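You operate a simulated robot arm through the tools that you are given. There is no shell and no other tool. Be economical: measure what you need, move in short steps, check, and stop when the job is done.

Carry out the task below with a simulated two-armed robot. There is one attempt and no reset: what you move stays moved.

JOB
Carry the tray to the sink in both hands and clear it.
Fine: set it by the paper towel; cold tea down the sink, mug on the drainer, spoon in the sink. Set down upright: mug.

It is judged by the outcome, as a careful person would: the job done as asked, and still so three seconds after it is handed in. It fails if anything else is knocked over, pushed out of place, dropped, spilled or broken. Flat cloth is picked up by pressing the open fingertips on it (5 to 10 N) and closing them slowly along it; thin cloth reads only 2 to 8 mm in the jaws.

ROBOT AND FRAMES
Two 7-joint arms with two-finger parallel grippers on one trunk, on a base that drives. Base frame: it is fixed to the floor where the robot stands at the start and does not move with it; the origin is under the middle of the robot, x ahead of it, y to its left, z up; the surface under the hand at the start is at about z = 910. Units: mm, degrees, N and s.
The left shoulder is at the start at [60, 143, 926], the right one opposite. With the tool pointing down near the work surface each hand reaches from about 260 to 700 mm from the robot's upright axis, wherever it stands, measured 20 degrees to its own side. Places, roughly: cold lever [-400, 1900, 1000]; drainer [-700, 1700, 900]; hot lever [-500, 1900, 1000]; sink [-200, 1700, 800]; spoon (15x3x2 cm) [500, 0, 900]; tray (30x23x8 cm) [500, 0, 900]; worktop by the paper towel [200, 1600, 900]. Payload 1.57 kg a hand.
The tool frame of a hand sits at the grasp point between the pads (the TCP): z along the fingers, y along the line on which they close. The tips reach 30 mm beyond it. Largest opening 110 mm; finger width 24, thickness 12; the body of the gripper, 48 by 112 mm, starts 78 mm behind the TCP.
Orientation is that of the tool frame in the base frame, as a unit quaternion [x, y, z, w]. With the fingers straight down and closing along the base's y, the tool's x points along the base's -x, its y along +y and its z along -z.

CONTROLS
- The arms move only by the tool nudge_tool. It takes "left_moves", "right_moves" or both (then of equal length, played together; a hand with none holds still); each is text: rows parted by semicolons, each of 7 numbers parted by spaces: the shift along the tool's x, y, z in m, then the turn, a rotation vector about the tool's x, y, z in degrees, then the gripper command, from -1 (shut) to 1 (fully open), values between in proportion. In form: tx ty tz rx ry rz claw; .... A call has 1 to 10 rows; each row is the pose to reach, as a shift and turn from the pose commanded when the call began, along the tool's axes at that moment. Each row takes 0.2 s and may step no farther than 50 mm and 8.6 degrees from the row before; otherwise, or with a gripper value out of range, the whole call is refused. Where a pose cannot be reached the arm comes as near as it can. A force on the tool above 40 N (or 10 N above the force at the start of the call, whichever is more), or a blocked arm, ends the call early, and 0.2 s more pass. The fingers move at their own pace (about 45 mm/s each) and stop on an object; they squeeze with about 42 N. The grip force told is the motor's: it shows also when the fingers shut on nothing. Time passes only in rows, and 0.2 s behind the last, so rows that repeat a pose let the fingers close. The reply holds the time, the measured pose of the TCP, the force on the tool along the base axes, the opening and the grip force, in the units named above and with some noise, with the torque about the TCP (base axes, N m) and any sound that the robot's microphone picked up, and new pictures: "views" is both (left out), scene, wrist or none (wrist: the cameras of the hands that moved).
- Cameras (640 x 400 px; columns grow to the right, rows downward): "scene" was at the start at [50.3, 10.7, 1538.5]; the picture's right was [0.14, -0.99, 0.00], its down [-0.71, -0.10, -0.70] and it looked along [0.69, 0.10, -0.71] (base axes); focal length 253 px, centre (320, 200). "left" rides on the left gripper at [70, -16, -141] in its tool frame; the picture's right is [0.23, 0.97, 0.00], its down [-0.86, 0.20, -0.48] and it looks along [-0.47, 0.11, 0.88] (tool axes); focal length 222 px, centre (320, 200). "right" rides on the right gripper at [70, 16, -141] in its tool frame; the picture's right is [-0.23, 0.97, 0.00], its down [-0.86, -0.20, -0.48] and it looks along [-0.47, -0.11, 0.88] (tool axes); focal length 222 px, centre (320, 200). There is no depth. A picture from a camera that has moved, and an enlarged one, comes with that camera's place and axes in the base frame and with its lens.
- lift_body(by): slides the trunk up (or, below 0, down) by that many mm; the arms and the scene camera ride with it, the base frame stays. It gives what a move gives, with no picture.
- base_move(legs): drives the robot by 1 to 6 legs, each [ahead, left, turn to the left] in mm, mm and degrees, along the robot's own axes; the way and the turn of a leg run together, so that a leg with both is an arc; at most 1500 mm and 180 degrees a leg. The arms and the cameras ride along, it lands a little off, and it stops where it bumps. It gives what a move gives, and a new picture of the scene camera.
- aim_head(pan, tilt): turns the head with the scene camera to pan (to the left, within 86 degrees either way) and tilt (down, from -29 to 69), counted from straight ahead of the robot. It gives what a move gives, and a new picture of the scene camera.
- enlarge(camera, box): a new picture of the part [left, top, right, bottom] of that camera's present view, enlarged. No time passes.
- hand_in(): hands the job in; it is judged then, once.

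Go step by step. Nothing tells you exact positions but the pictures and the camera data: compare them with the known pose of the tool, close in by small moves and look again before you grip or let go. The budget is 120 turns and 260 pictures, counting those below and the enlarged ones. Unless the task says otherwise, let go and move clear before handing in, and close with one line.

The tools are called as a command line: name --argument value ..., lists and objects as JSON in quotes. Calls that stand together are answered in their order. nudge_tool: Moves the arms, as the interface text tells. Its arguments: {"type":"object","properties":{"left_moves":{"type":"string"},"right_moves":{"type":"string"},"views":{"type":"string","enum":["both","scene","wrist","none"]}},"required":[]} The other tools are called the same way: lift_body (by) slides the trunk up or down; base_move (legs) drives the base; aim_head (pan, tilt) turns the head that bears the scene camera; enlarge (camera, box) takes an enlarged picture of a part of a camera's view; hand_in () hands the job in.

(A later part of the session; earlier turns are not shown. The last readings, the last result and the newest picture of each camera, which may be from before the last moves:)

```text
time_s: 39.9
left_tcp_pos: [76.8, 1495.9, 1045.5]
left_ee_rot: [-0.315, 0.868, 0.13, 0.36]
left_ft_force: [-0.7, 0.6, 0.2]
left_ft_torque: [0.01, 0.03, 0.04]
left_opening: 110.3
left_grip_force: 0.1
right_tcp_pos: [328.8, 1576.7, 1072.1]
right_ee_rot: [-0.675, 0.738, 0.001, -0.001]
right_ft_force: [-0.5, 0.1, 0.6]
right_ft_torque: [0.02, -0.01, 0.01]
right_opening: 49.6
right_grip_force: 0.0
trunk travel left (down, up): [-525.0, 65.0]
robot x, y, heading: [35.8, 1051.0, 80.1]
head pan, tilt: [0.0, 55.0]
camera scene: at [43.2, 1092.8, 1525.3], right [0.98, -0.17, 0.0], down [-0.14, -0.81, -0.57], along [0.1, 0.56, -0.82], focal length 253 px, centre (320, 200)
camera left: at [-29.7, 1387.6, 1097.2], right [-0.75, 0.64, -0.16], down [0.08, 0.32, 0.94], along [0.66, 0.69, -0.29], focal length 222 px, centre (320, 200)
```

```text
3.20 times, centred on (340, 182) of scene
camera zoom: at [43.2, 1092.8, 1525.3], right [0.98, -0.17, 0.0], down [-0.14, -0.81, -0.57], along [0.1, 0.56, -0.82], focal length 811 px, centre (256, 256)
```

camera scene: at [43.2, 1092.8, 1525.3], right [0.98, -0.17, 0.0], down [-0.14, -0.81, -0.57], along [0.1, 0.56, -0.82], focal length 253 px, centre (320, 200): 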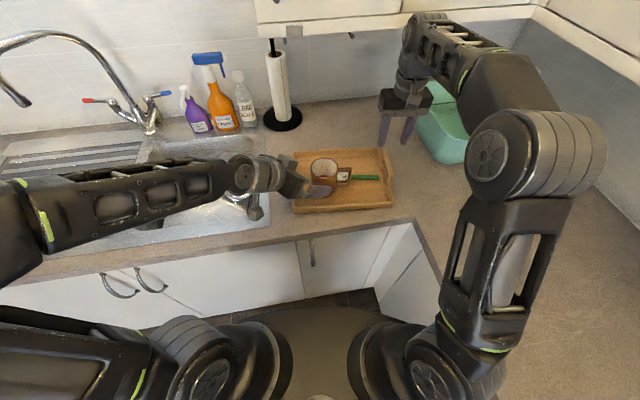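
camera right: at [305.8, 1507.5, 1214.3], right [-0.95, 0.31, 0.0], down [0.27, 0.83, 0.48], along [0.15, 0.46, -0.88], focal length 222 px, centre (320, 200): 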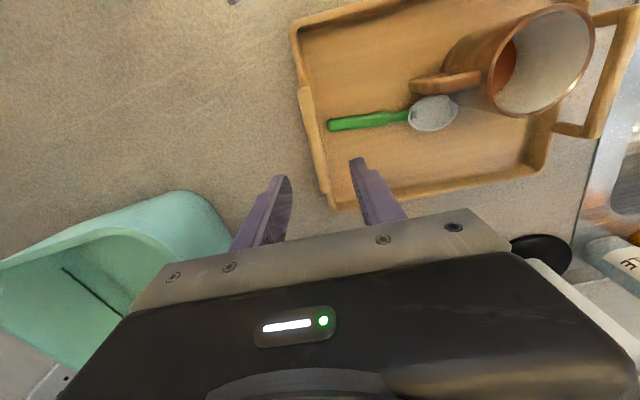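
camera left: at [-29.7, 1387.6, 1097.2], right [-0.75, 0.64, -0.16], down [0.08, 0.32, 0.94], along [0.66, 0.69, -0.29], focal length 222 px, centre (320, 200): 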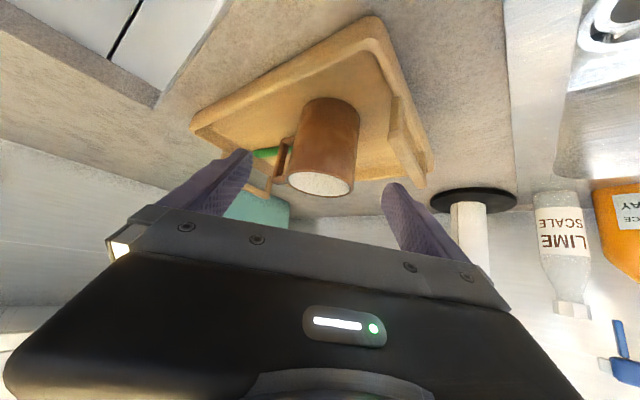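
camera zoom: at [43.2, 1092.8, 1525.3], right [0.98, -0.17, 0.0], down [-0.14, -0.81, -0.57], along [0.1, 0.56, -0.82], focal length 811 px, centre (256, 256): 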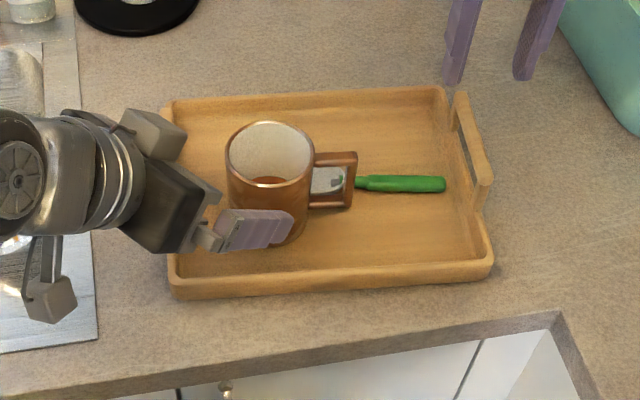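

Mug is centred between the fingers along the approach line. Advancing ~110 mm along the tool axis.

nudge_tool --left_moves "0 0.002 0.03 0 0 0 1; 0 0.003 0.06 0 0 0 1; 0 0.003 0.085 0 0 0 1; 0 0.003 0.1 0 0 0 1; 0 0.003 0.108 0 0 0 1; 0 0.003 0.108 0 0 0 1" --views "both"

enlarge --camera "scene" --box '[240, 120, 440, 245]'

```text
time_s: 41.3
left_tcp_pos: [132.2, 1547.1, 971.1]
left_ee_rot: [-0.316, 0.869, 0.131, 0.359]
left_ft_force: [-0.5, -0.4, 0.1]
left_ft_torque: [0.01, 0.0, 0.0]
left_opening: 109.9
left_grip_force: 0.0
right_tcp_pos: [329.2, 1576.8, 1072.4]
right_ee_rot: [-0.674, 0.738, 0.001, 0.001]
right_ft_force: [0.2, 0.5, 0.4]
right_ft_torque: [-0.02, 0.02, 0.03]
right_opening: 49.6
right_grip_force: 0.0
trunk travel left (down, up): [-525.0, 65.0]
robot x, y, heading: [37.1, 1055.0, 80.2]
head pan, tilt: [0.0, 55.0]
camera scene: at [43.0, 1092.6, 1525.3], right [0.98, -0.17, 0.0], down [-0.14, -0.81, -0.57], along [0.1, 0.56, -0.82], focal length 253 px, centre (320, 200)
camera left: at [27.0, 1439.1, 1021.7], right [-0.75, 0.64, -0.16], down [0.08, 0.32, 0.94], along [0.66, 0.69, -0.29], focal length 222 px, centre (320, 200)
```

scene: 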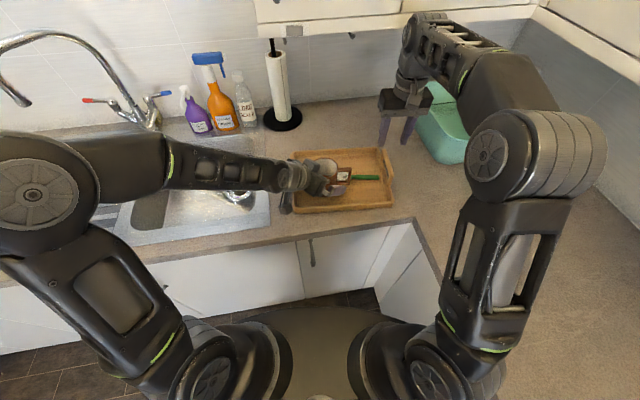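
left: 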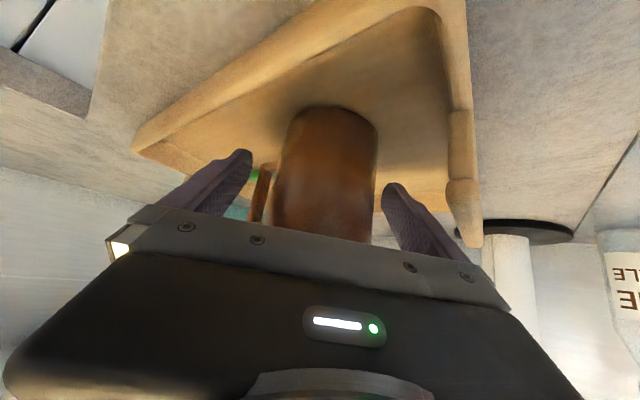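

```text
3.20 times, centred on (340, 182) of scene
camera zoom: at [43.0, 1092.6, 1525.3], right [0.98, -0.17, 0.0], down [-0.14, -0.81, -0.57], along [0.1, 0.56, -0.82], focal length 811 px, centre (256, 256)
```

zoom: 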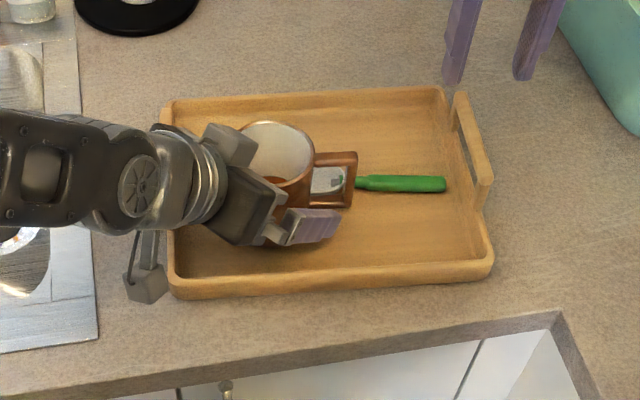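

Handle sits close to the right finger's tip, so I'll back off 8 mm and then close gently.

nudge_tool --left_moves "0 0 -0.008 0 0 0 1; 0 0 -0.008 0 0 0 0.5; 0 0 -0.008 0 0 0 0.4; 0 0 -0.008 0 0 0 0.2; 0 0 -0.008 0 0 0 0; 0 0 -0.008 0 0 0 -0.3; 0 0 -0.008 0 0 0 -0.6" --views "wrist"

enlarge --camera "scene" --box '[240, 120, 440, 245]'

```text
time_s: 42.9
left_tcp_pos: [127.9, 1544.7, 975.8]
left_ee_rot: [-0.314, 0.869, 0.13, 0.36]
left_ft_force: [-2.2, 0.9, 2.1]
left_ft_torque: [-0.01, 0.01, -0.03]
left_opening: 75.0
left_grip_force: 42.1
right_tcp_pos: [329.2, 1576.8, 1071.7]
right_ee_rot: [-0.675, 0.738, 0.0, 0.0]
right_ft_force: [-0.1, 0.6, 0.0]
right_ft_torque: [-0.02, -0.01, -0.01]
right_opening: 49.6
right_grip_force: 0.1
trunk travel left (down, up): [-525.0, 65.0]
robot x, y, heading: [35.6, 1054.1, 79.8]
head pan, tilt: [0.0, 55.0]
camera left: at [22.5, 1435.4, 1027.6], right [-0.75, 0.64, -0.16], down [0.08, 0.32, 0.94], along [0.66, 0.69, -0.29], focal length 222 px, centre (320, 200)
```

left: 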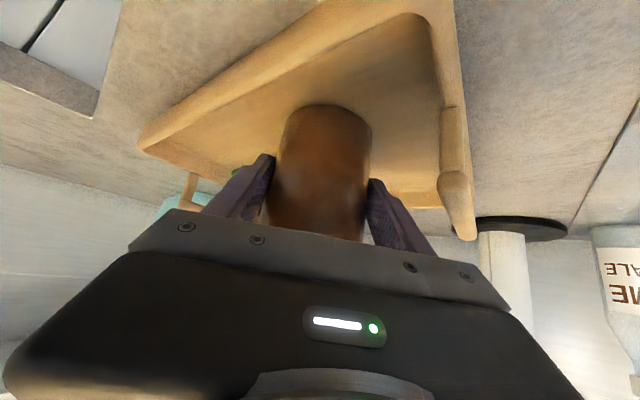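

```text
3.20 times, centred on (340, 182) of scene
camera zoom: at [42.7, 1092.7, 1525.3], right [0.98, -0.17, 0.0], down [-0.14, -0.81, -0.57], along [0.1, 0.56, -0.82], focal length 811 px, centre (256, 256)
```

zoom: 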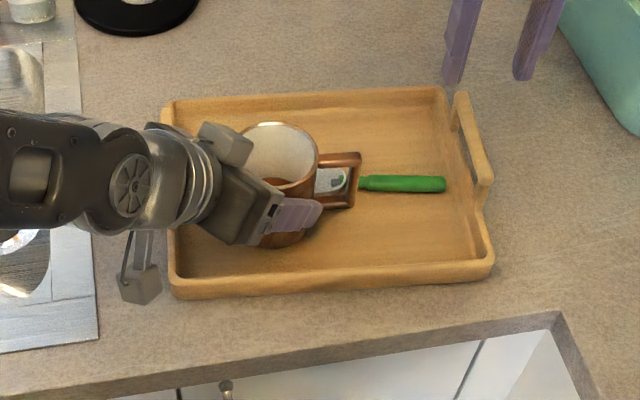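

Mug gripped at 75 mm. Lifting straight up.

nudge_tool --left_moves "-0.004 0 -0.004 0 0 0 -1; -0.014 0 -0.014 0 0 0 -1; -0.028 0 -0.028 0 0 0 -1; -0.042 0 -0.042 0 0 0 -1; -0.056 0 -0.056 0 0 0 -1; -0.066 0 -0.066 0 0 0 -1; -0.071 0 -0.071 0 0 0 -1; -0.071 0 -0.071 0 0 0 -1" --views "both"

enlarge --camera "scene" --box '[240, 120, 440, 245]'

```text
time_s: 44.7
left_tcp_pos: [126.5, 1544.4, 1076.2]
left_ee_rot: [-0.315, 0.869, 0.13, 0.359]
left_ft_force: [-0.3, 0.2, -4.1]
left_ft_torque: [-0.06, 0.07, 0.0]
left_opening: 73.7
left_grip_force: 42.3
right_tcp_pos: [328.4, 1577.6, 1072.1]
right_ee_rot: [-0.675, 0.738, 0.001, -0.001]
right_ft_force: [1.5, 0.0, 0.5]
right_ft_torque: [0.02, -0.04, 0.02]
right_opening: 49.6
right_grip_force: 0.1
trunk travel left (down, up): [-525.0, 65.0]
robot x, y, heading: [33.6, 1052.3, 80.0]
head pan, tilt: [0.0, 55.0]
camera scene: at [43.1, 1093.1, 1525.3], right [0.98, -0.17, 0.0], down [-0.14, -0.81, -0.57], along [0.1, 0.56, -0.82], focal length 253 px, centre (320, 200)
camera left: at [21.4, 1436.8, 1127.3], right [-0.75, 0.64, -0.16], down [0.08, 0.33, 0.94], along [0.66, 0.69, -0.29], focal length 222 px, centre (320, 200)
```

scene: 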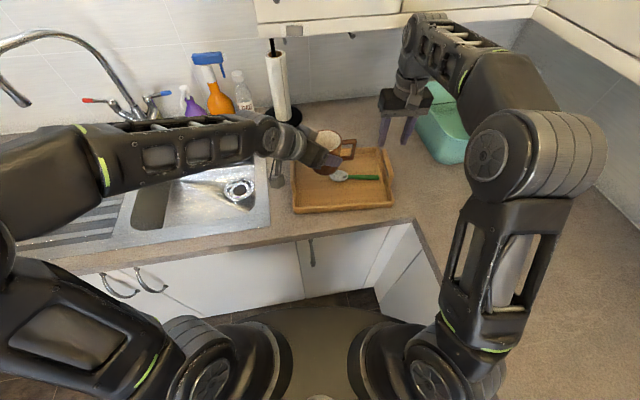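
left: 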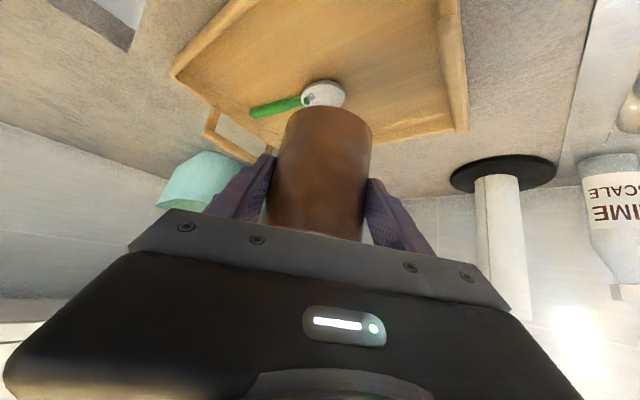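

```text
3.20 times, centred on (340, 182) of scene
camera zoom: at [43.1, 1093.1, 1525.3], right [0.98, -0.17, 0.0], down [-0.14, -0.81, -0.57], along [0.1, 0.56, -0.82], focal length 811 px, centre (256, 256)
```

zoom: 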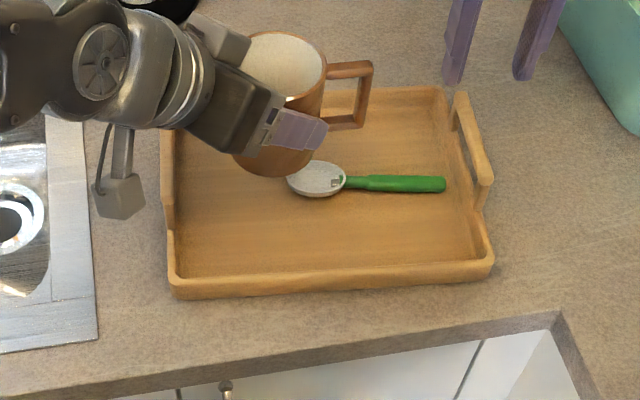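

Mug is up and level. I'll turn the base 10° left and slide left so the mug comes over the sink.

base_move --legs '[[0, 0, 10], [0, 210, 0]]'

```text
time_s: 47.1
left_tcp_pos: [-170.1, 1552.6, 1075.9]
left_ee_rot: [-0.391, 0.838, 0.161, 0.346]
left_ft_force: [-0.7, 0.0, -2.7]
left_ft_torque: [-0.07, 0.02, -0.01]
left_opening: 73.5
left_grip_force: 42.2
right_tcp_pos: [22.6, 1621.2, 1071.3]
right_ee_rot: [0.738, -0.675, 0.0, 0.001]
right_ft_force: [0.0, 0.0, -0.5]
right_ft_torque: [0.0, -0.05, 0.03]
right_opening: 49.7
right_grip_force: 0.1
trunk travel left (down, up): [-525.0, 65.0]
robot x, y, heading: [-171.9, 1050.3, 89.9]
head pan, tilt: [0.0, 55.0]
camera scene: at [-174.5, 1093.6, 1525.3], right [1.0, 0.0, 0.0], down [0.0, -0.82, -0.57], along [0.0, 0.57, -0.82], focal length 253 px, centre (320, 200)
```

scene: 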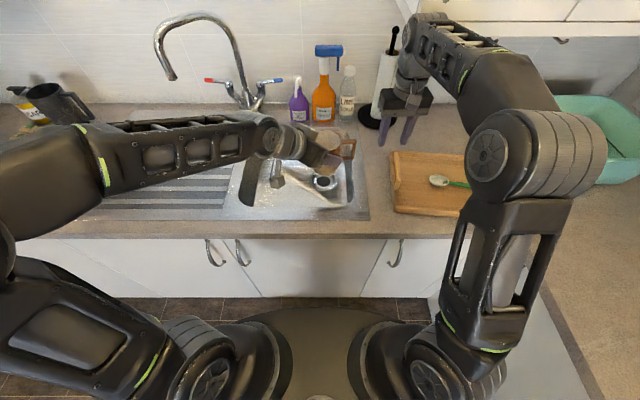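

The mug is over the sink's front. I'll bring it to the middle of the basin and a little lower before tilting.

nudge_tool --left_moves "-0.003 0.01 0.009 0 0 0 -1; -0.008 0.03 0.026 0 0 0 -1; -0.014 0.05 0.043 0 0 0 -1; -0.019 0.07 0.06 0 0 0 -1; -0.023 0.083 0.072 0 0 0 -1; -0.023 0.083 0.072 0 0 0 -1" --views "both"

```text
time_s: 48.5
left_tcp_pos: [-189.4, 1658.1, 1040.5]
left_ee_rot: [-0.39, 0.837, 0.162, 0.347]
left_ft_force: [1.2, -0.4, -3.4]
left_ft_torque: [-0.08, 0.09, -0.04]
left_opening: 73.6
left_grip_force: 42.2
right_tcp_pos: [23.7, 1620.1, 1072.5]
right_ee_rot: [0.738, -0.675, -0.001, 0.001]
right_ft_force: [-0.1, -0.1, 0.5]
right_ft_torque: [0.01, -0.02, -0.05]
right_opening: 49.3
right_grip_force: 0.0
trunk travel left (down, up): [-525.0, 65.0]
robot x, y, heading: [-173.1, 1053.3, 89.8]
head pan, tilt: [0.0, 55.0]
camera scene: at [-173.1, 1093.4, 1525.3], right [1.0, 0.0, 0.0], down [0.0, -0.82, -0.57], along [0.0, 0.57, -0.82], focal length 253 px, centre (320, 200)
camera left: at [-275.6, 1533.8, 1092.2], right [-0.85, 0.5, -0.16], down [0.02, 0.33, 0.94], along [0.53, 0.8, -0.29], focal length 222 px, centre (320, 200)
```

scene: 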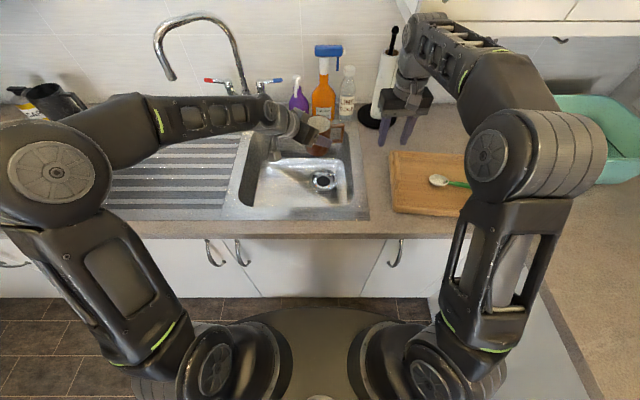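
left: 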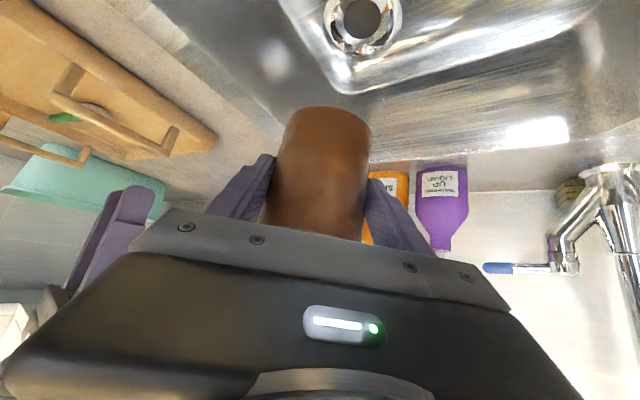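

The mug is above the middle of the basin. I'll begin tilting and check how the wrist copes.

nudge_tool --left_moves "0 0 0 2.3 -1.1 -5.5 -1; 0 0 0 4.6 -2.2 -11 -1; 0 0 0 7 -3.3 -16.7 -1; 0 0 0 9.4 -4.4 -22.6 -1; 0 0 0 11.8 -5.5 -28.5 -1; 0 0 0 14.2 -6.6 -34.3 -1; 0 0 0 16.5 -7.7 -39.9 -1; 0 0 0 18.8 -8.8 -45.5 -1; 0 0 0 18.8 -8.8 -45.5 -1" --views "both"

```text
time_s: 50.5
left_tcp_pos: [-188.5, 1658.9, 1040.8]
left_ee_rot: [0.609, -0.608, 0.092, -0.5]
left_ft_force: [-0.8, -0.5, -4.1]
left_ft_torque: [-0.07, 0.12, 0.04]
left_opening: 73.0
left_grip_force: 41.8
right_tcp_pos: [24.2, 1620.8, 1073.0]
right_ee_rot: [0.737, -0.676, -0.001, 0.0]
right_ft_force: [-0.2, 0.0, 0.4]
right_ft_torque: [0.03, 0.0, 0.02]
right_opening: 49.6
right_grip_force: 0.3
trunk travel left (down, up): [-525.0, 65.0]
robot x, y, heading: [-172.0, 1052.5, 90.0]
head pan, tilt: [0.0, 55.0]
camera scene: at [-173.0, 1093.6, 1525.3], right [1.0, 0.0, 0.0], down [0.0, -0.82, -0.57], along [0.0, 0.57, -0.82], focal length 253 px, centre (320, 200)
camera left: at [-265.6, 1525.9, 1087.0], right [-0.58, 0.05, -0.82], down [-0.68, 0.52, 0.51], along [0.45, 0.85, -0.27], focal length 222 px, centre (320, 200)
```

scene: 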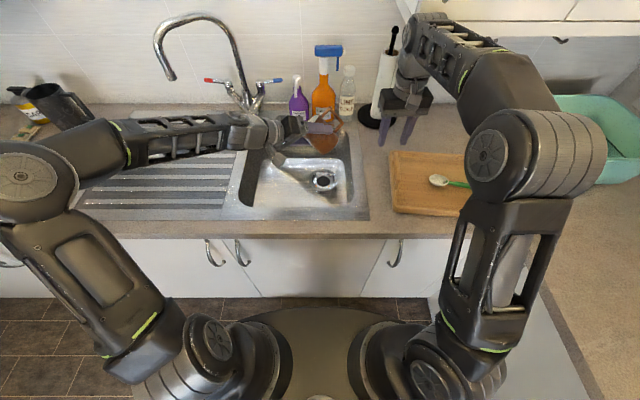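
left: 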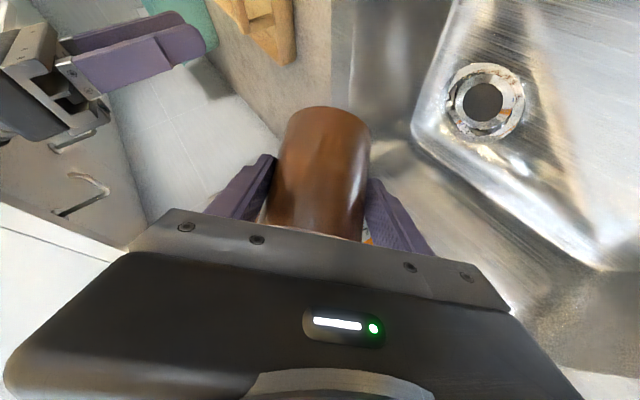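

Tilt ~46°, all free. Continuing the pour slowly.

nudge_tool --left_moves "0 0 0 1.9 -0.9 -4.5 -1; 0 0 0 3.8 -1.8 -9.1 -1; 0 0 0 5.7 -2.7 -13.7 -1; 0 0 0 7.5 -3.5 -18.2 -1; 0 0 0 9.4 -4.4 -22.7 -1; 0 0 0 11.3 -5.3 -27.3 -1; 0 0 0 13.2 -6.2 -31.8 -1; 0 0 0 15.1 -7.1 -36.4 -1; 0 0 0 17 -7.9 -40.9 -1; 0 0 0 18.8 -8.8 -45.5 -1" --views "both"

enlarge --camera "scene" --box '[220, 80, 400, 192]'

```text
time_s: 52.7
left_tcp_pos: [-189.8, 1659.2, 1039.7]
left_ee_rot: [0.714, -0.265, 0.327, -0.56]
left_ft_force: [0.3, -0.4, -1.8]
left_ft_torque: [-0.06, 0.05, -0.01]
left_opening: 72.9
left_grip_force: 42.0
right_tcp_pos: [24.0, 1621.3, 1072.7]
right_ee_rot: [0.737, -0.676, -0.001, 0.001]
right_ft_force: [-0.1, 0.5, 0.2]
right_ft_torque: [-0.01, 0.03, -0.02]
right_opening: 49.8
right_grip_force: 0.0
trunk travel left (down, up): [-525.0, 65.0]
robot x, y, heading: [-172.3, 1051.6, 89.8]
head pan, tilt: [0.0, 55.0]
camera scene: at [-173.4, 1093.7, 1525.3], right [1.0, 0.0, 0.0], down [0.0, -0.82, -0.57], along [0.0, 0.57, -0.82], focal length 253 px, centre (320, 200)
camera left: at [-253.9, 1521.2, 1091.3], right [0.14, -0.4, -0.91], down [-0.92, 0.29, -0.26], along [0.37, 0.87, -0.32], focal length 222 px, centre (320, 200)
```

scene: 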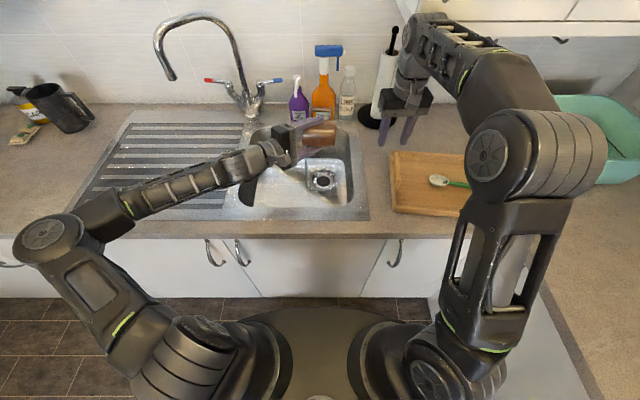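
left: 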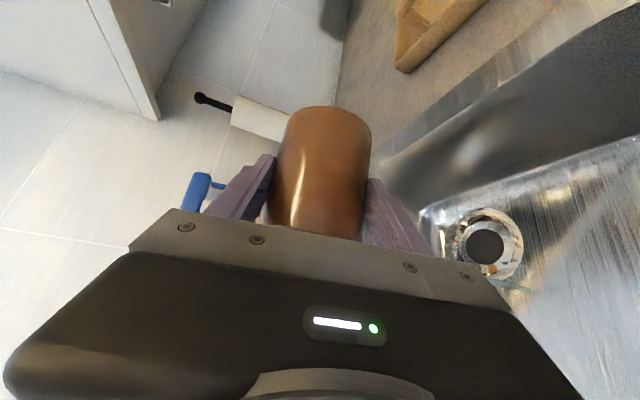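

```text
3.56 times, centred on (310, 136) of scene
camera zoom: at [-173.4, 1093.7, 1525.3], right [1.0, 0.0, 0.0], down [0.0, -0.82, -0.57], along [0.0, 0.57, -0.82], focal length 901 px, centre (356, 428)
```

zoom: 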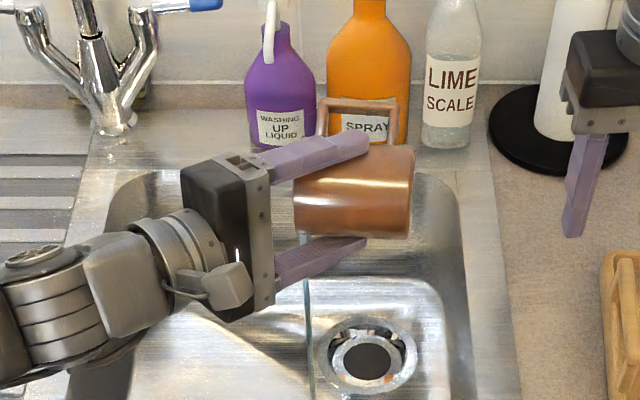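

Tea streams into the basin and the weight has fallen. I'll tilt the rest of the way to drain it, and hold.

nudge_tool --left_moves "0 0 0 2.6 -1.2 -6.2 -1; 0 0 0 5.1 -2.4 -12.4 -1; 0 0 0 7.7 -3.6 -18.5 -1; 0 0 0 10.2 -4.8 -24.7 -1; 0 0 0 12.8 -6 -30.9 -1; 0 0 0 12.8 -6 -30.9 -1; 0 0 0 12.8 -6 -30.9 -1; 0 0 0 12.8 -6 -30.9 -1; 0 0 0 12.8 -6 -30.9 -1; 0 0 0 12.8 -6 -30.9 -1" --views "both"

enlarge --camera "scene" --box '[220, 80, 400, 192]'

```text
time_s: 54.9
left_tcp_pos: [-189.2, 1657.4, 1040.8]
left_ee_rot: [0.708, 0.0, 0.454, -0.541]
left_ft_force: [-0.3, 0.3, -2.9]
left_ft_torque: [-0.08, 0.03, 0.01]
left_opening: 73.1
left_grip_force: 42.2
right_tcp_pos: [24.2, 1620.5, 1072.7]
right_ee_rot: [0.737, -0.675, 0.0, 0.001]
right_ft_force: [0.9, 1.1, -0.1]
right_ft_torque: [0.0, 0.01, 0.02]
right_opening: 49.5
right_grip_force: 0.0
trunk travel left (down, up): [-525.0, 65.0]
robot x, y, heading: [-178.6, 1049.0, 90.1]
head pan, tilt: [0.0, 55.0]
camera scene: at [-173.2, 1093.6, 1525.3], right [1.0, 0.0, 0.0], down [0.0, -0.82, -0.57], along [0.0, 0.57, -0.82], focal length 253 px, centre (320, 200)
camera left: at [-249.1, 1522.0, 1098.9], right [0.61, -0.52, -0.6], down [-0.71, -0.03, -0.7], along [0.34, 0.86, -0.39], focal length 222 px, centre (320, 200)
```

scene: 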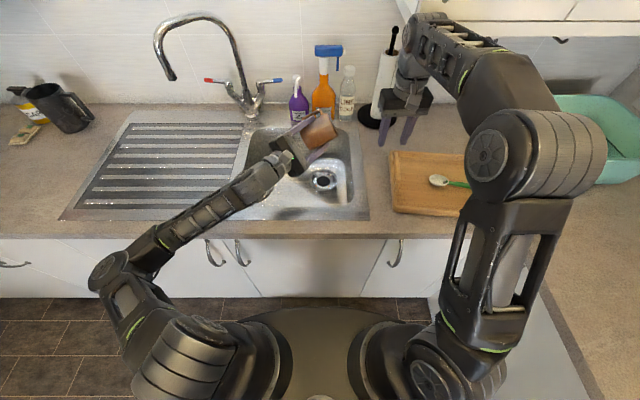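
left: 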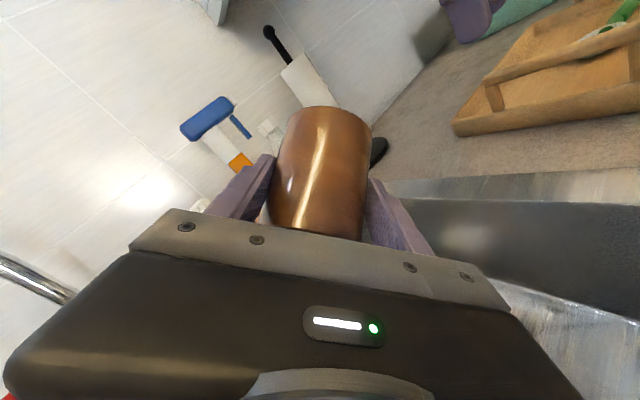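

```text
3.56 times, centred on (310, 136) of scene
camera zoom: at [-173.2, 1093.6, 1525.3], right [1.0, 0.0, 0.0], down [0.0, -0.82, -0.57], along [0.0, 0.57, -0.82], focal length 901 px, centre (356, 428)
```

zoom: 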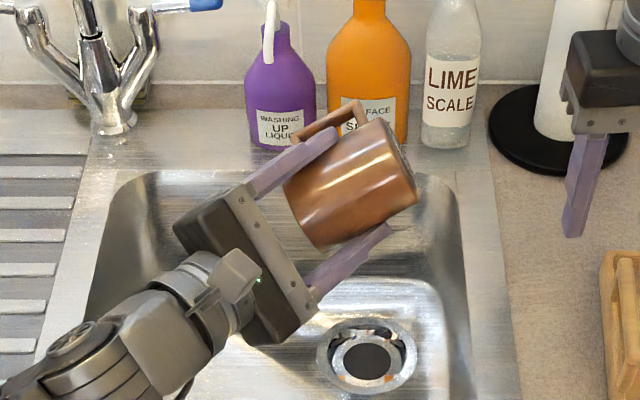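

The stream has stopped; the mug has been inverted at ~117° for over a second. I'll return it upright along the same path.

nudge_tool --left_moves "0 0 0 0 0 0 -1; 0 0 0 0 0 0 -1; 0 0 0 -3.15 1.475 7.62 -1; 0 0 0 -6.3 2.95 15.24 -1; 0 0 0 -9.45 4.425 22.86 -1; 0 0 0 -12.6 5.9 30.48 -1; 0 0 0 -15.75 7.375 38.1 -1; 0 0 0 -18.9 8.85 45.7 -1; 0 0 0 -22.05 10.325 53.3 -1; 0 0 0 -25.2 11.8 60.95 -1" --views "none"

nudge_tool --left_moves "0 0 0 -3.15 1.475 7.62 -1; 0 0 0 -6.3 2.95 15.24 -1; 0 0 0 -9.45 4.425 22.86 -1; 0 0 0 -12.6 5.9 30.48 -1; 0 0 0 -15.75 7.375 38.1 -1; 0 0 0 -18.9 8.85 45.7 -1; 0 0 0 -22.05 10.325 53.3 -1; 0 0 0 -25.2 11.8 60.95 -1; 0 0 0 -25.2 11.8 60.95 -1" --views "both"

enlarge --camera "scene" --box '[220, 80, 400, 192]'

```text
time_s: 57.1
left_tcp_pos: [-187.9, 1658.0, 1039.6]
left_ee_rot: [0.658, -0.503, 0.175, -0.532]
left_ft_force: [0.0, 0.0, -3.3]
left_ft_torque: [-0.06, 0.06, -0.02]
left_opening: 72.8
left_grip_force: 42.4
right_tcp_pos: [24.0, 1620.5, 1073.2]
right_ee_rot: [0.737, -0.676, -0.001, 0.0]
right_ft_force: [0.8, 0.5, 0.0]
right_ft_torque: [-0.01, 0.03, 0.0]
right_opening: 49.4
right_grip_force: 0.0
trunk travel left (down, up): [-525.0, 65.0]
robot x, y, heading: [-173.2, 1049.7, 90.0]
head pan, tilt: [0.0, 55.0]
```

```text
time_s: 59.1
left_tcp_pos: [-189.2, 1659.2, 1041.0]
left_ee_rot: [-0.389, 0.838, 0.161, 0.346]
left_ft_force: [-0.6, 0.2, -2.3]
left_ft_torque: [-0.06, 0.1, 0.02]
left_opening: 73.1
left_grip_force: 41.8
right_tcp_pos: [24.0, 1620.4, 1072.4]
right_ee_rot: [0.737, -0.676, -0.001, 0.002]
right_ft_force: [0.2, -0.4, 0.5]
right_ft_torque: [0.0, 0.01, 0.0]
right_opening: 49.6
right_grip_force: 0.0
trunk travel left (down, up): [-525.0, 65.0]
robot x, y, heading: [-171.7, 1053.2, 90.0]
head pan, tilt: [0.0, 55.0]
camera scene: at [-173.4, 1093.7, 1525.3], right [1.0, 0.0, 0.0], down [0.0, -0.82, -0.57], along [0.0, 0.57, -0.82], focal length 253 px, centre (320, 200)
camera left: at [-274.4, 1533.6, 1092.8], right [-0.85, 0.5, -0.16], down [0.02, 0.33, 0.94], along [0.53, 0.8, -0.29], focal length 222 px, centre (320, 200)
```

scene: 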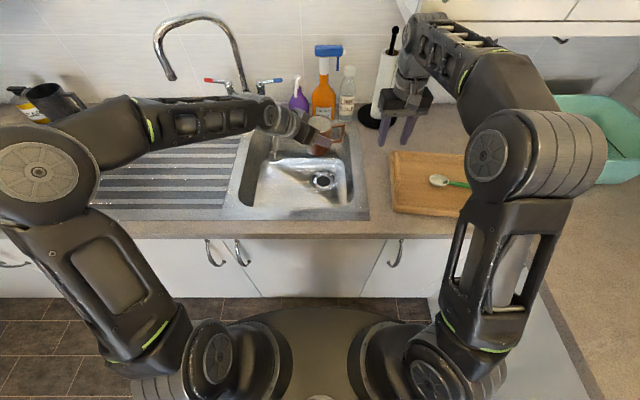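
left: 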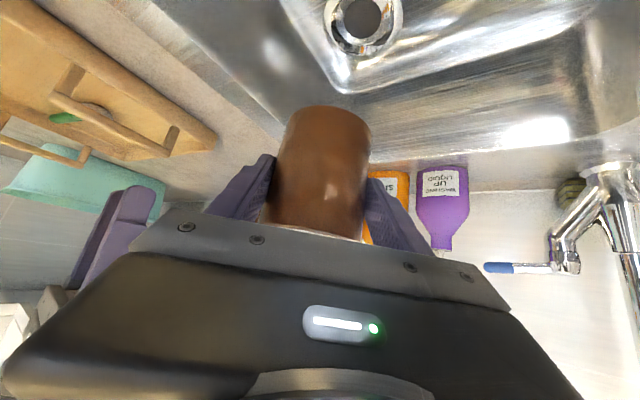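

```text
3.56 times, centred on (310, 136) of scene
camera zoom: at [-173.4, 1093.7, 1525.3], right [1.0, 0.0, 0.0], down [0.0, -0.82, -0.57], along [0.0, 0.57, -0.82], focal length 901 px, centre (356, 428)
```

zoom: 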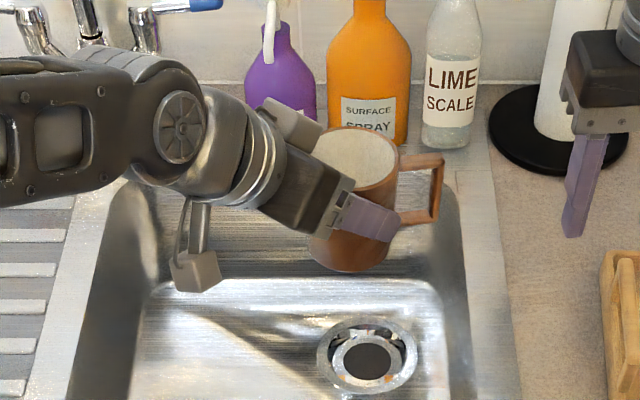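

Mug is empty and upright. I'll draw it back from the tap side a bit, then slide the base left to the drainer.

nudge_tool --left_moves "0.006 -0.01 -0.01 0 0 0 -1; 0.013 -0.02 -0.02 0 0 0 -1; 0.019 -0.03 -0.03 0 0 0 -1; 0.026 -0.0385 -0.0395 0 0 0 -1; 0.026 -0.0385 -0.0395 0 0 0 -1" --views "none"

base_move --legs '[[0, 400, 0]]'

enlarge --camera "scene" --box '[200, 80, 440, 230]'

```text
time_s: 60.3
left_tcp_pos: [-190.1, 1598.8, 1051.2]
left_ee_rot: [-0.391, 0.838, 0.162, 0.346]
left_ft_force: [-0.5, -0.4, -2.9]
left_ft_torque: [-0.03, 0.05, 0.03]
left_opening: 72.7
left_grip_force: 42.0
right_tcp_pos: [23.4, 1620.4, 1072.9]
right_ee_rot: [0.737, -0.675, -0.001, 0.001]
right_ft_force: [-0.3, -0.1, 0.2]
right_ft_torque: [0.01, 0.01, -0.02]
right_opening: 49.4
right_grip_force: 0.0
trunk travel left (down, up): [-525.0, 65.0]
robot x, y, heading: [-168.0, 1055.0, 90.0]
head pan, tilt: [0.0, 55.0]
```

```text
time_s: 62.8
left_tcp_pos: [-589.0, 1599.4, 1050.9]
left_ee_rot: [-0.39, 0.838, 0.16, 0.346]
left_ft_force: [0.2, 0.4, -3.0]
left_ft_torque: [-0.06, 0.09, -0.01]
left_opening: 73.0
left_grip_force: 42.1
right_tcp_pos: [-375.4, 1621.1, 1073.1]
right_ee_rot: [0.736, -0.676, -0.001, 0.0]
right_ft_force: [0.1, -0.3, 0.5]
right_ft_torque: [0.01, 0.01, 0.01]
right_opening: 49.4
right_grip_force: 0.1
trunk travel left (down, up): [-525.0, 65.0]
robot x, y, heading: [-573.7, 1050.4, 90.0]
head pan, tilt: [0.0, 55.0]
camera scene: at [-574.0, 1094.2, 1525.3], right [1.0, 0.0, 0.0], down [0.0, -0.82, -0.57], along [0.0, 0.57, -0.82], focal length 253 px, centre (320, 200)
```

scene: 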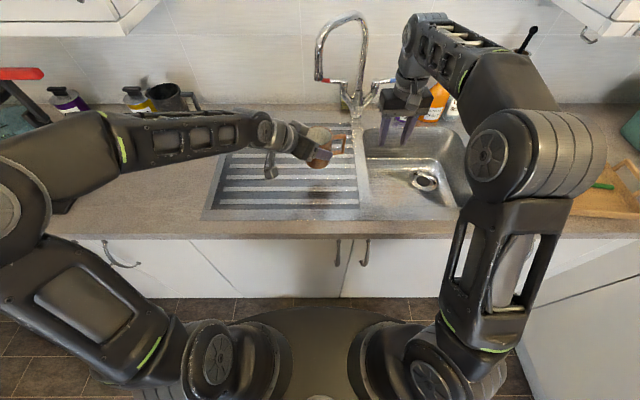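

```text
2.67 times, centred on (320, 155) of scene
camera zoom: at [-574.0, 1094.2, 1525.3], right [1.0, 0.0, 0.0], down [0.0, -0.82, -0.57], along [0.0, 0.57, -0.82], focal length 676 px, centre (320, 320)
```

zoom: 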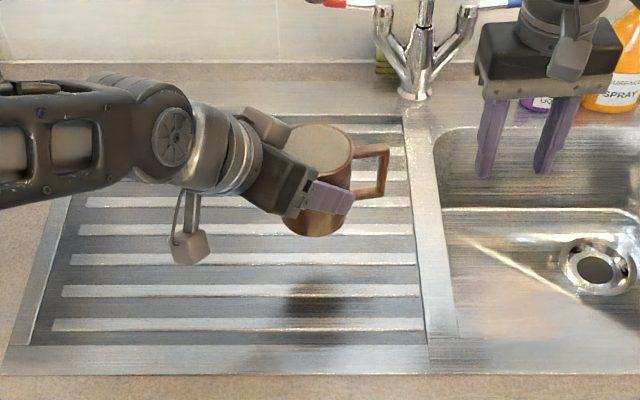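

The mug is over the drainer's right part. I'll shift it 40 mm left and lower it most of the way.

nudge_tool --left_moves "0.009 0.015 -0.009 0 0 0 -1; 0.018 0.031 -0.018 0 0 0 -1; 0.028 0.031 -0.008 0 0 0 -1; 0.04 0.031 0.004 0 0 0 -1; 0.052 0.031 0.016 0 0 0 -1; 0.062 0.031 0.026 0 0 0 -1; 0.0674 0.031 0.0317 0 0 0 -1; 0.0674 0.031 0.0317 0 0 0 -1" --views "both"

enlarge --camera "scene" --box '[200, 80, 440, 230]'

```text
time_s: 64.6
left_tcp_pos: [-630.0, 1600.3, 980.7]
left_ee_rot: [-0.389, 0.838, 0.161, 0.346]
left_ft_force: [-0.6, -0.9, -3.0]
left_ft_torque: [-0.04, 0.06, 0.01]
left_opening: 73.1
left_grip_force: 41.8
right_tcp_pos: [-375.5, 1620.2, 1071.8]
right_ee_rot: [0.737, -0.676, -0.001, 0.0]
right_ft_force: [0.7, -0.2, -0.3]
right_ft_torque: [-0.03, -0.05, 0.0]
right_opening: 49.5
right_grip_force: 0.1
trunk travel left (down, up): [-525.0, 65.0]
robot x, y, heading: [-570.5, 1051.8, 89.9]
head pan, tilt: [0.0, 55.0]
camera scene: at [-573.1, 1094.1, 1525.3], right [1.0, 0.0, 0.0], down [0.0, -0.82, -0.57], along [0.0, 0.57, -0.82], focal length 253 px, centre (320, 200)
camera left: at [-715.5, 1475.0, 1032.1], right [-0.85, 0.51, -0.16], down [0.02, 0.33, 0.94], along [0.53, 0.8, -0.29], focal length 222 px, centre (320, 200)
```

scene: 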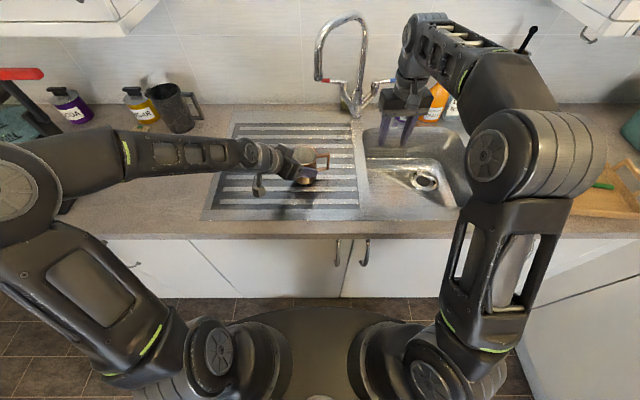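
left: 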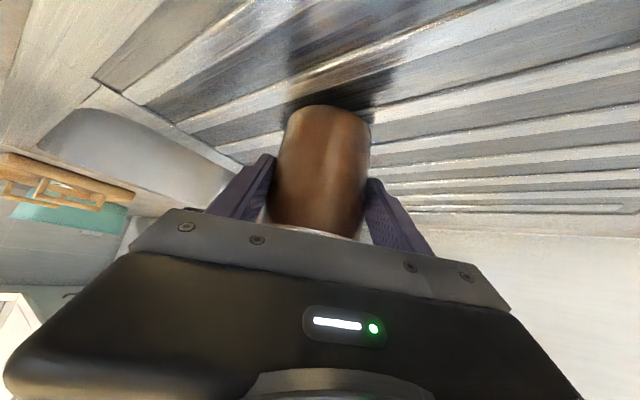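

```text
2.67 times, centred on (320, 155) of scene
camera zoom: at [-573.1, 1094.1, 1525.3], right [1.0, 0.0, 0.0], down [0.0, -0.82, -0.57], along [0.0, 0.57, -0.82], focal length 676 px, centre (320, 320)
```

zoom: 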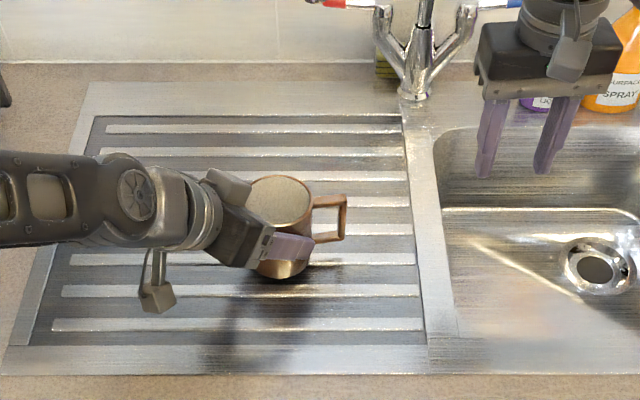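

Almost there. Lowering the next 12 mm, watching the force.

nudge_tool --left_moves "0.003 0 0.003 0 0 0 -1; 0.006 0 0.006 0 0 0 -1; 0.0085 0 0.0085 0 0 0 -1" --views "none"

nudge_tool --left_moves "0.0014 0 0.0014 0 0 0 -1; 0.0028 0 0.0028 0 0 0 -1" --views "wrist"

```text
time_s: 65.4
left_tcp_pos: [-629.2, 1600.6, 973.1]
left_ee_rot: [-0.389, 0.836, 0.167, 0.35]
left_ft_force: [-6.2, -1.1, 25.1]
left_ft_torque: [0.14, -0.75, -0.12]
left_opening: 72.7
left_grip_force: 42.1
right_tcp_pos: [-376.3, 1619.2, 1074.2]
right_ee_rot: [0.737, -0.676, -0.001, -0.001]
right_ft_force: [-0.6, 0.1, 0.4]
right_ft_torque: [-0.01, 0.0, -0.03]
right_opening: 49.5
right_grip_force: 0.0
trunk travel left (down, up): [-525.0, 65.0]
robot x, y, heading: [-575.2, 1052.2, 90.0]
head pan, tilt: [0.0, 55.0]
```

```text
time_s: 66.0
left_tcp_pos: [-630.4, 1599.2, 966.4]
left_ee_rot: [-0.389, 0.838, 0.162, 0.348]
left_ft_force: [-7.4, -1.2, 25.6]
left_ft_torque: [0.26, -0.19, -0.13]
left_opening: 72.9
left_grip_force: 42.0
right_tcp_pos: [-375.4, 1619.1, 1074.1]
right_ee_rot: [0.736, -0.677, -0.001, -0.001]
right_ft_force: [0.2, -0.2, -0.3]
right_ft_torque: [0.02, -0.04, -0.01]
right_opening: 49.5
right_grip_force: 0.1
trunk travel left (down, up): [-525.0, 65.0]
robot x, y, heading: [-573.9, 1051.9, 89.8]
head pan, tilt: [0.0, 55.0]
camera left: at [-715.7, 1473.9, 1017.6], right [-0.85, 0.51, -0.16], down [0.02, 0.33, 0.94], along [0.53, 0.8, -0.29], focal length 222 px, centre (320, 200)
```

left: 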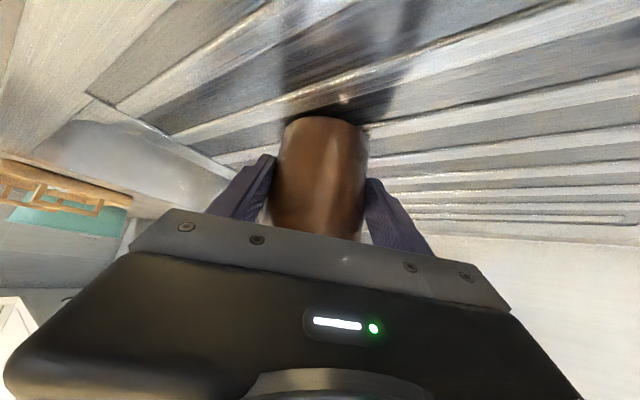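

It's resting on the drainer with 25 N of press. I'll ease up, then look.

nudge_tool --left_moves "-0.0012 0 -0.0012 0 0 0 -1; -0.002 0 -0.002 0 0 0 -1; -0.002 0 -0.002 0 0 0 -1" --views "none"

enlarge --camera "scene" --box '[200, 80, 440, 230]'

```text
time_s: 66.8
left_tcp_pos: [-629.2, 1599.2, 967.1]
left_ee_rot: [-0.389, 0.839, 0.158, 0.345]
left_ft_force: [-3.4, 1.3, 4.6]
left_ft_torque: [0.29, -0.02, 0.13]
left_opening: 72.3
left_grip_force: 42.0
right_tcp_pos: [-374.7, 1619.8, 1072.3]
right_ee_rot: [0.736, -0.677, -0.001, 0.0]
right_ft_force: [0.5, 0.1, 0.0]
right_ft_torque: [0.03, 0.0, 0.02]
right_opening: 49.7
right_grip_force: 0.0
trunk travel left (down, up): [-525.0, 65.0]
robot x, y, heading: [-573.9, 1052.9, 89.9]
head pan, tilt: [0.0, 55.0]
```

```text
2.67 times, centred on (320, 155) of scene
camera zoom: at [-573.4, 1093.6, 1525.1], right [1.0, 0.0, 0.0], down [0.0, -0.82, -0.57], along [0.0, 0.57, -0.82], focal length 676 px, centre (320, 320)
```

zoom: 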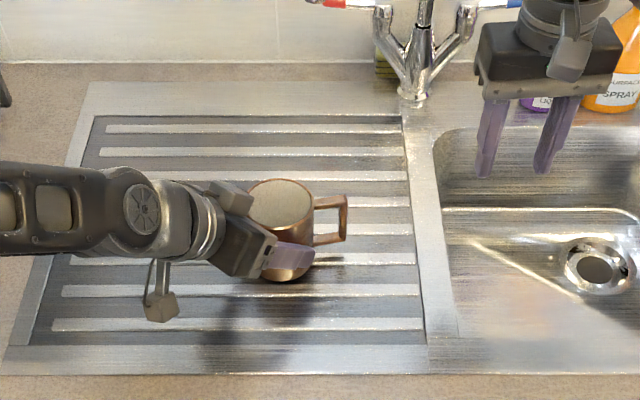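

Upright and lightly loaded. Opening, then backing out along the tool axis.

nudge_tool --left_moves "0 0 0 0 0 0 0.5; 0 0 0 0 0 0 0.8; 0 0 0 0 0 0 1; 0 0 0 0 0 0 1; 0 0 0 0 0 0 1; 0 0 -0.02 0 0 0 1; 0 0 -0.05 0 0 0 1; 0 0 -0.09 0 0 0 1; 0 0 -0.12 0 0 0 1" --views "both"

enlarge --camera "scene" --box '[200, 80, 440, 230]'

```text
time_s: 68.8
left_tcp_pos: [-684.9, 1535.1, 1054.9]
left_ee_rot: [-0.388, 0.839, 0.16, 0.347]
left_ft_force: [0.4, 0.3, 0.3]
left_ft_torque: [0.0, -0.05, -0.02]
left_opening: 109.8
left_grip_force: 0.0
right_tcp_pos: [-375.5, 1619.4, 1073.5]
right_ee_rot: [0.737, -0.676, -0.001, 0.0]
right_ft_force: [0.0, -0.1, -0.4]
right_ft_torque: [0.02, 0.0, -0.03]
right_opening: 49.3
right_grip_force: 0.1
trunk travel left (down, up): [-525.0, 65.0]
robot x, y, heading: [-569.7, 1052.4, 89.8]
head pan, tilt: [0.0, 55.0]
camera scene: at [-573.4, 1093.4, 1525.3], right [1.0, 0.0, 0.0], down [0.0, -0.82, -0.57], along [0.0, 0.57, -0.82], focal length 253 px, centre (320, 200)
camera left: at [-770.6, 1410.3, 1106.2], right [-0.85, 0.51, -0.16], down [0.02, 0.33, 0.94], along [0.53, 0.8, -0.29], focal length 222 px, centre (320, 200)
```

scene: 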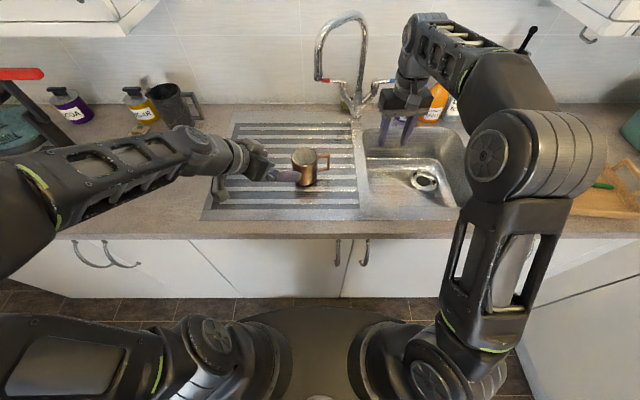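
left: 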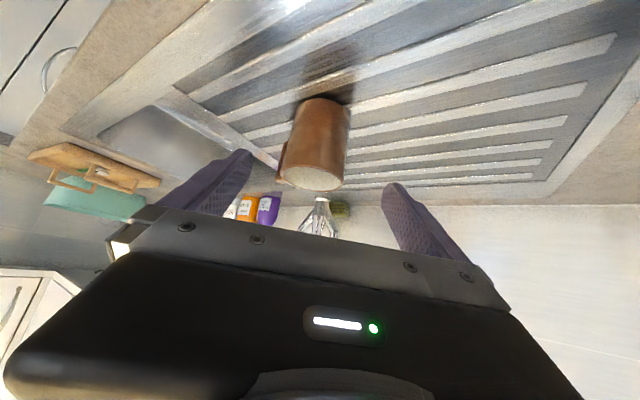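

```text
2.67 times, centred on (320, 155) of scene
camera zoom: at [-573.4, 1093.4, 1525.3], right [1.0, 0.0, 0.0], down [0.0, -0.82, -0.57], along [0.0, 0.57, -0.82], focal length 676 px, centre (320, 320)
```

zoom: 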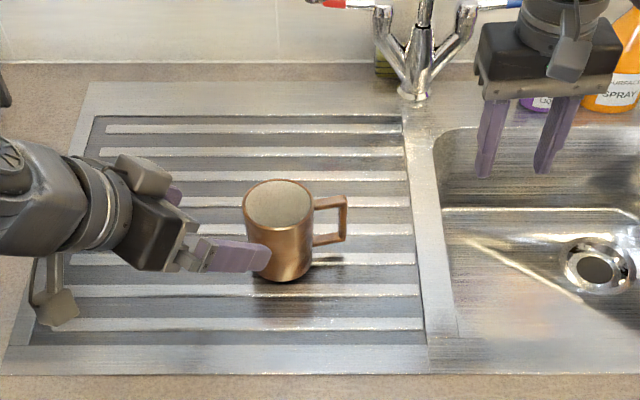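

The mug stands upright on the drainer. I'll raise the left hand clear of it, then drive back right to the tray for the spoon.

nudge_tool --left_moves "0.001 -0.004 -0.02 0 0 0 1; 0.002 -0.008 -0.045 0 0 0 1; 0.003 -0.012 -0.07 0 0 0 1; 0.004 -0.015 -0.09 0 0 0 0.5; 0.004 -0.015 -0.09 0 0 0 0" --views "scene"

```text
time_s: 70.0
left_tcp_pos: [-714.4, 1474.5, 1116.2]
left_ee_rot: [-0.389, 0.838, 0.16, 0.347]
left_ft_force: [-0.1, -0.1, 0.4]
left_ft_torque: [0.01, 0.0, 0.03]
left_opening: 59.9
left_grip_force: 0.6
right_tcp_pos: [-374.8, 1620.4, 1073.4]
right_ee_rot: [0.736, -0.676, -0.001, 0.0]
right_ft_force: [1.0, -0.9, -0.1]
right_ft_torque: [0.02, -0.01, -0.01]
right_opening: 49.5
right_grip_force: 0.0
trunk travel left (down, up): [-525.0, 65.0]
robot x, y, heading: [-574.3, 1052.6, 90.1]
head pan, tilt: [0.0, 55.0]
camera scene: at [-573.1, 1094.1, 1525.3], right [1.0, 0.0, 0.0], down [0.0, -0.82, -0.57], along [0.0, 0.57, -0.82], focal length 253 px, centre (320, 200)
```

scene: 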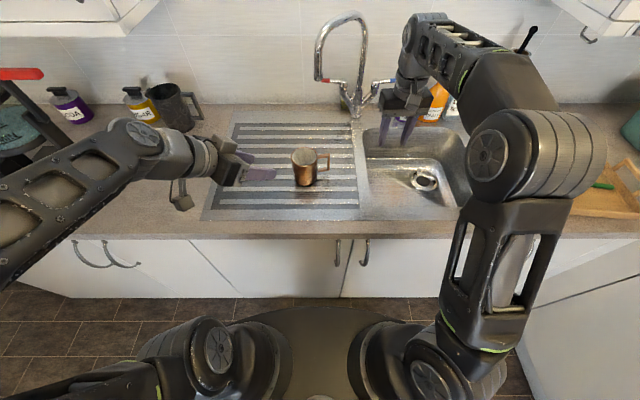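

Left hand is well above the mug. Driving right 590 mm.

base_move --legs '[[0, -590, 0]]'

enlarge --camera "scene" --box '[300, 100, 540, 250]'

```text
time_s: 73.3
left_tcp_pos: [-115.2, 1472.1, 1114.6]
left_ee_rot: [-0.384, 0.841, 0.158, 0.347]
left_ft_force: [0.4, -0.5, 0.4]
left_ft_torque: [0.02, 0.0, -0.01]
left_opening: 55.2
left_grip_force: 0.0
right_tcp_pos: [227.7, 1613.4, 1071.7]
right_ee_rot: [0.732, -0.681, 0.0, 0.0]
right_ft_force: [-0.4, -0.1, 0.7]
right_ft_torque: [-0.01, 0.03, 0.0]
right_opening: 49.5
right_grip_force: 0.1
trunk travel left (down, up): [-525.0, 65.0]
robot x, y, heading: [22.6, 1045.4, 89.2]
head pan, tilt: [0.0, 55.0]
camera scene: at [22.3, 1088.7, 1525.3], right [1.0, -0.02, 0.0], down [-0.01, -0.82, -0.57], along [0.01, 0.57, -0.82], focal length 253 px, centre (320, 200)
```

scene: 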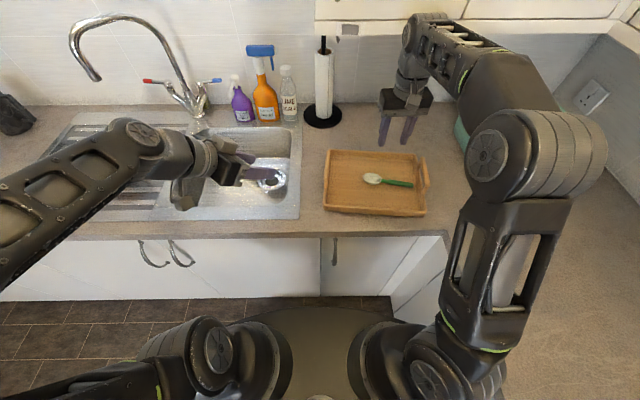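

```text
2.67 times, centred on (420, 175) of scene
camera zoom: at [22.3, 1088.7, 1525.3], right [1.0, -0.02, 0.0], down [-0.01, -0.82, -0.57], along [0.01, 0.57, -0.82], focal length 676 px, centre (53, 267)
```

zoom: 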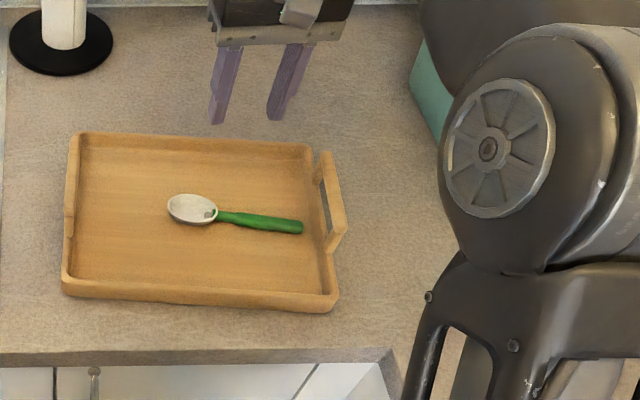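

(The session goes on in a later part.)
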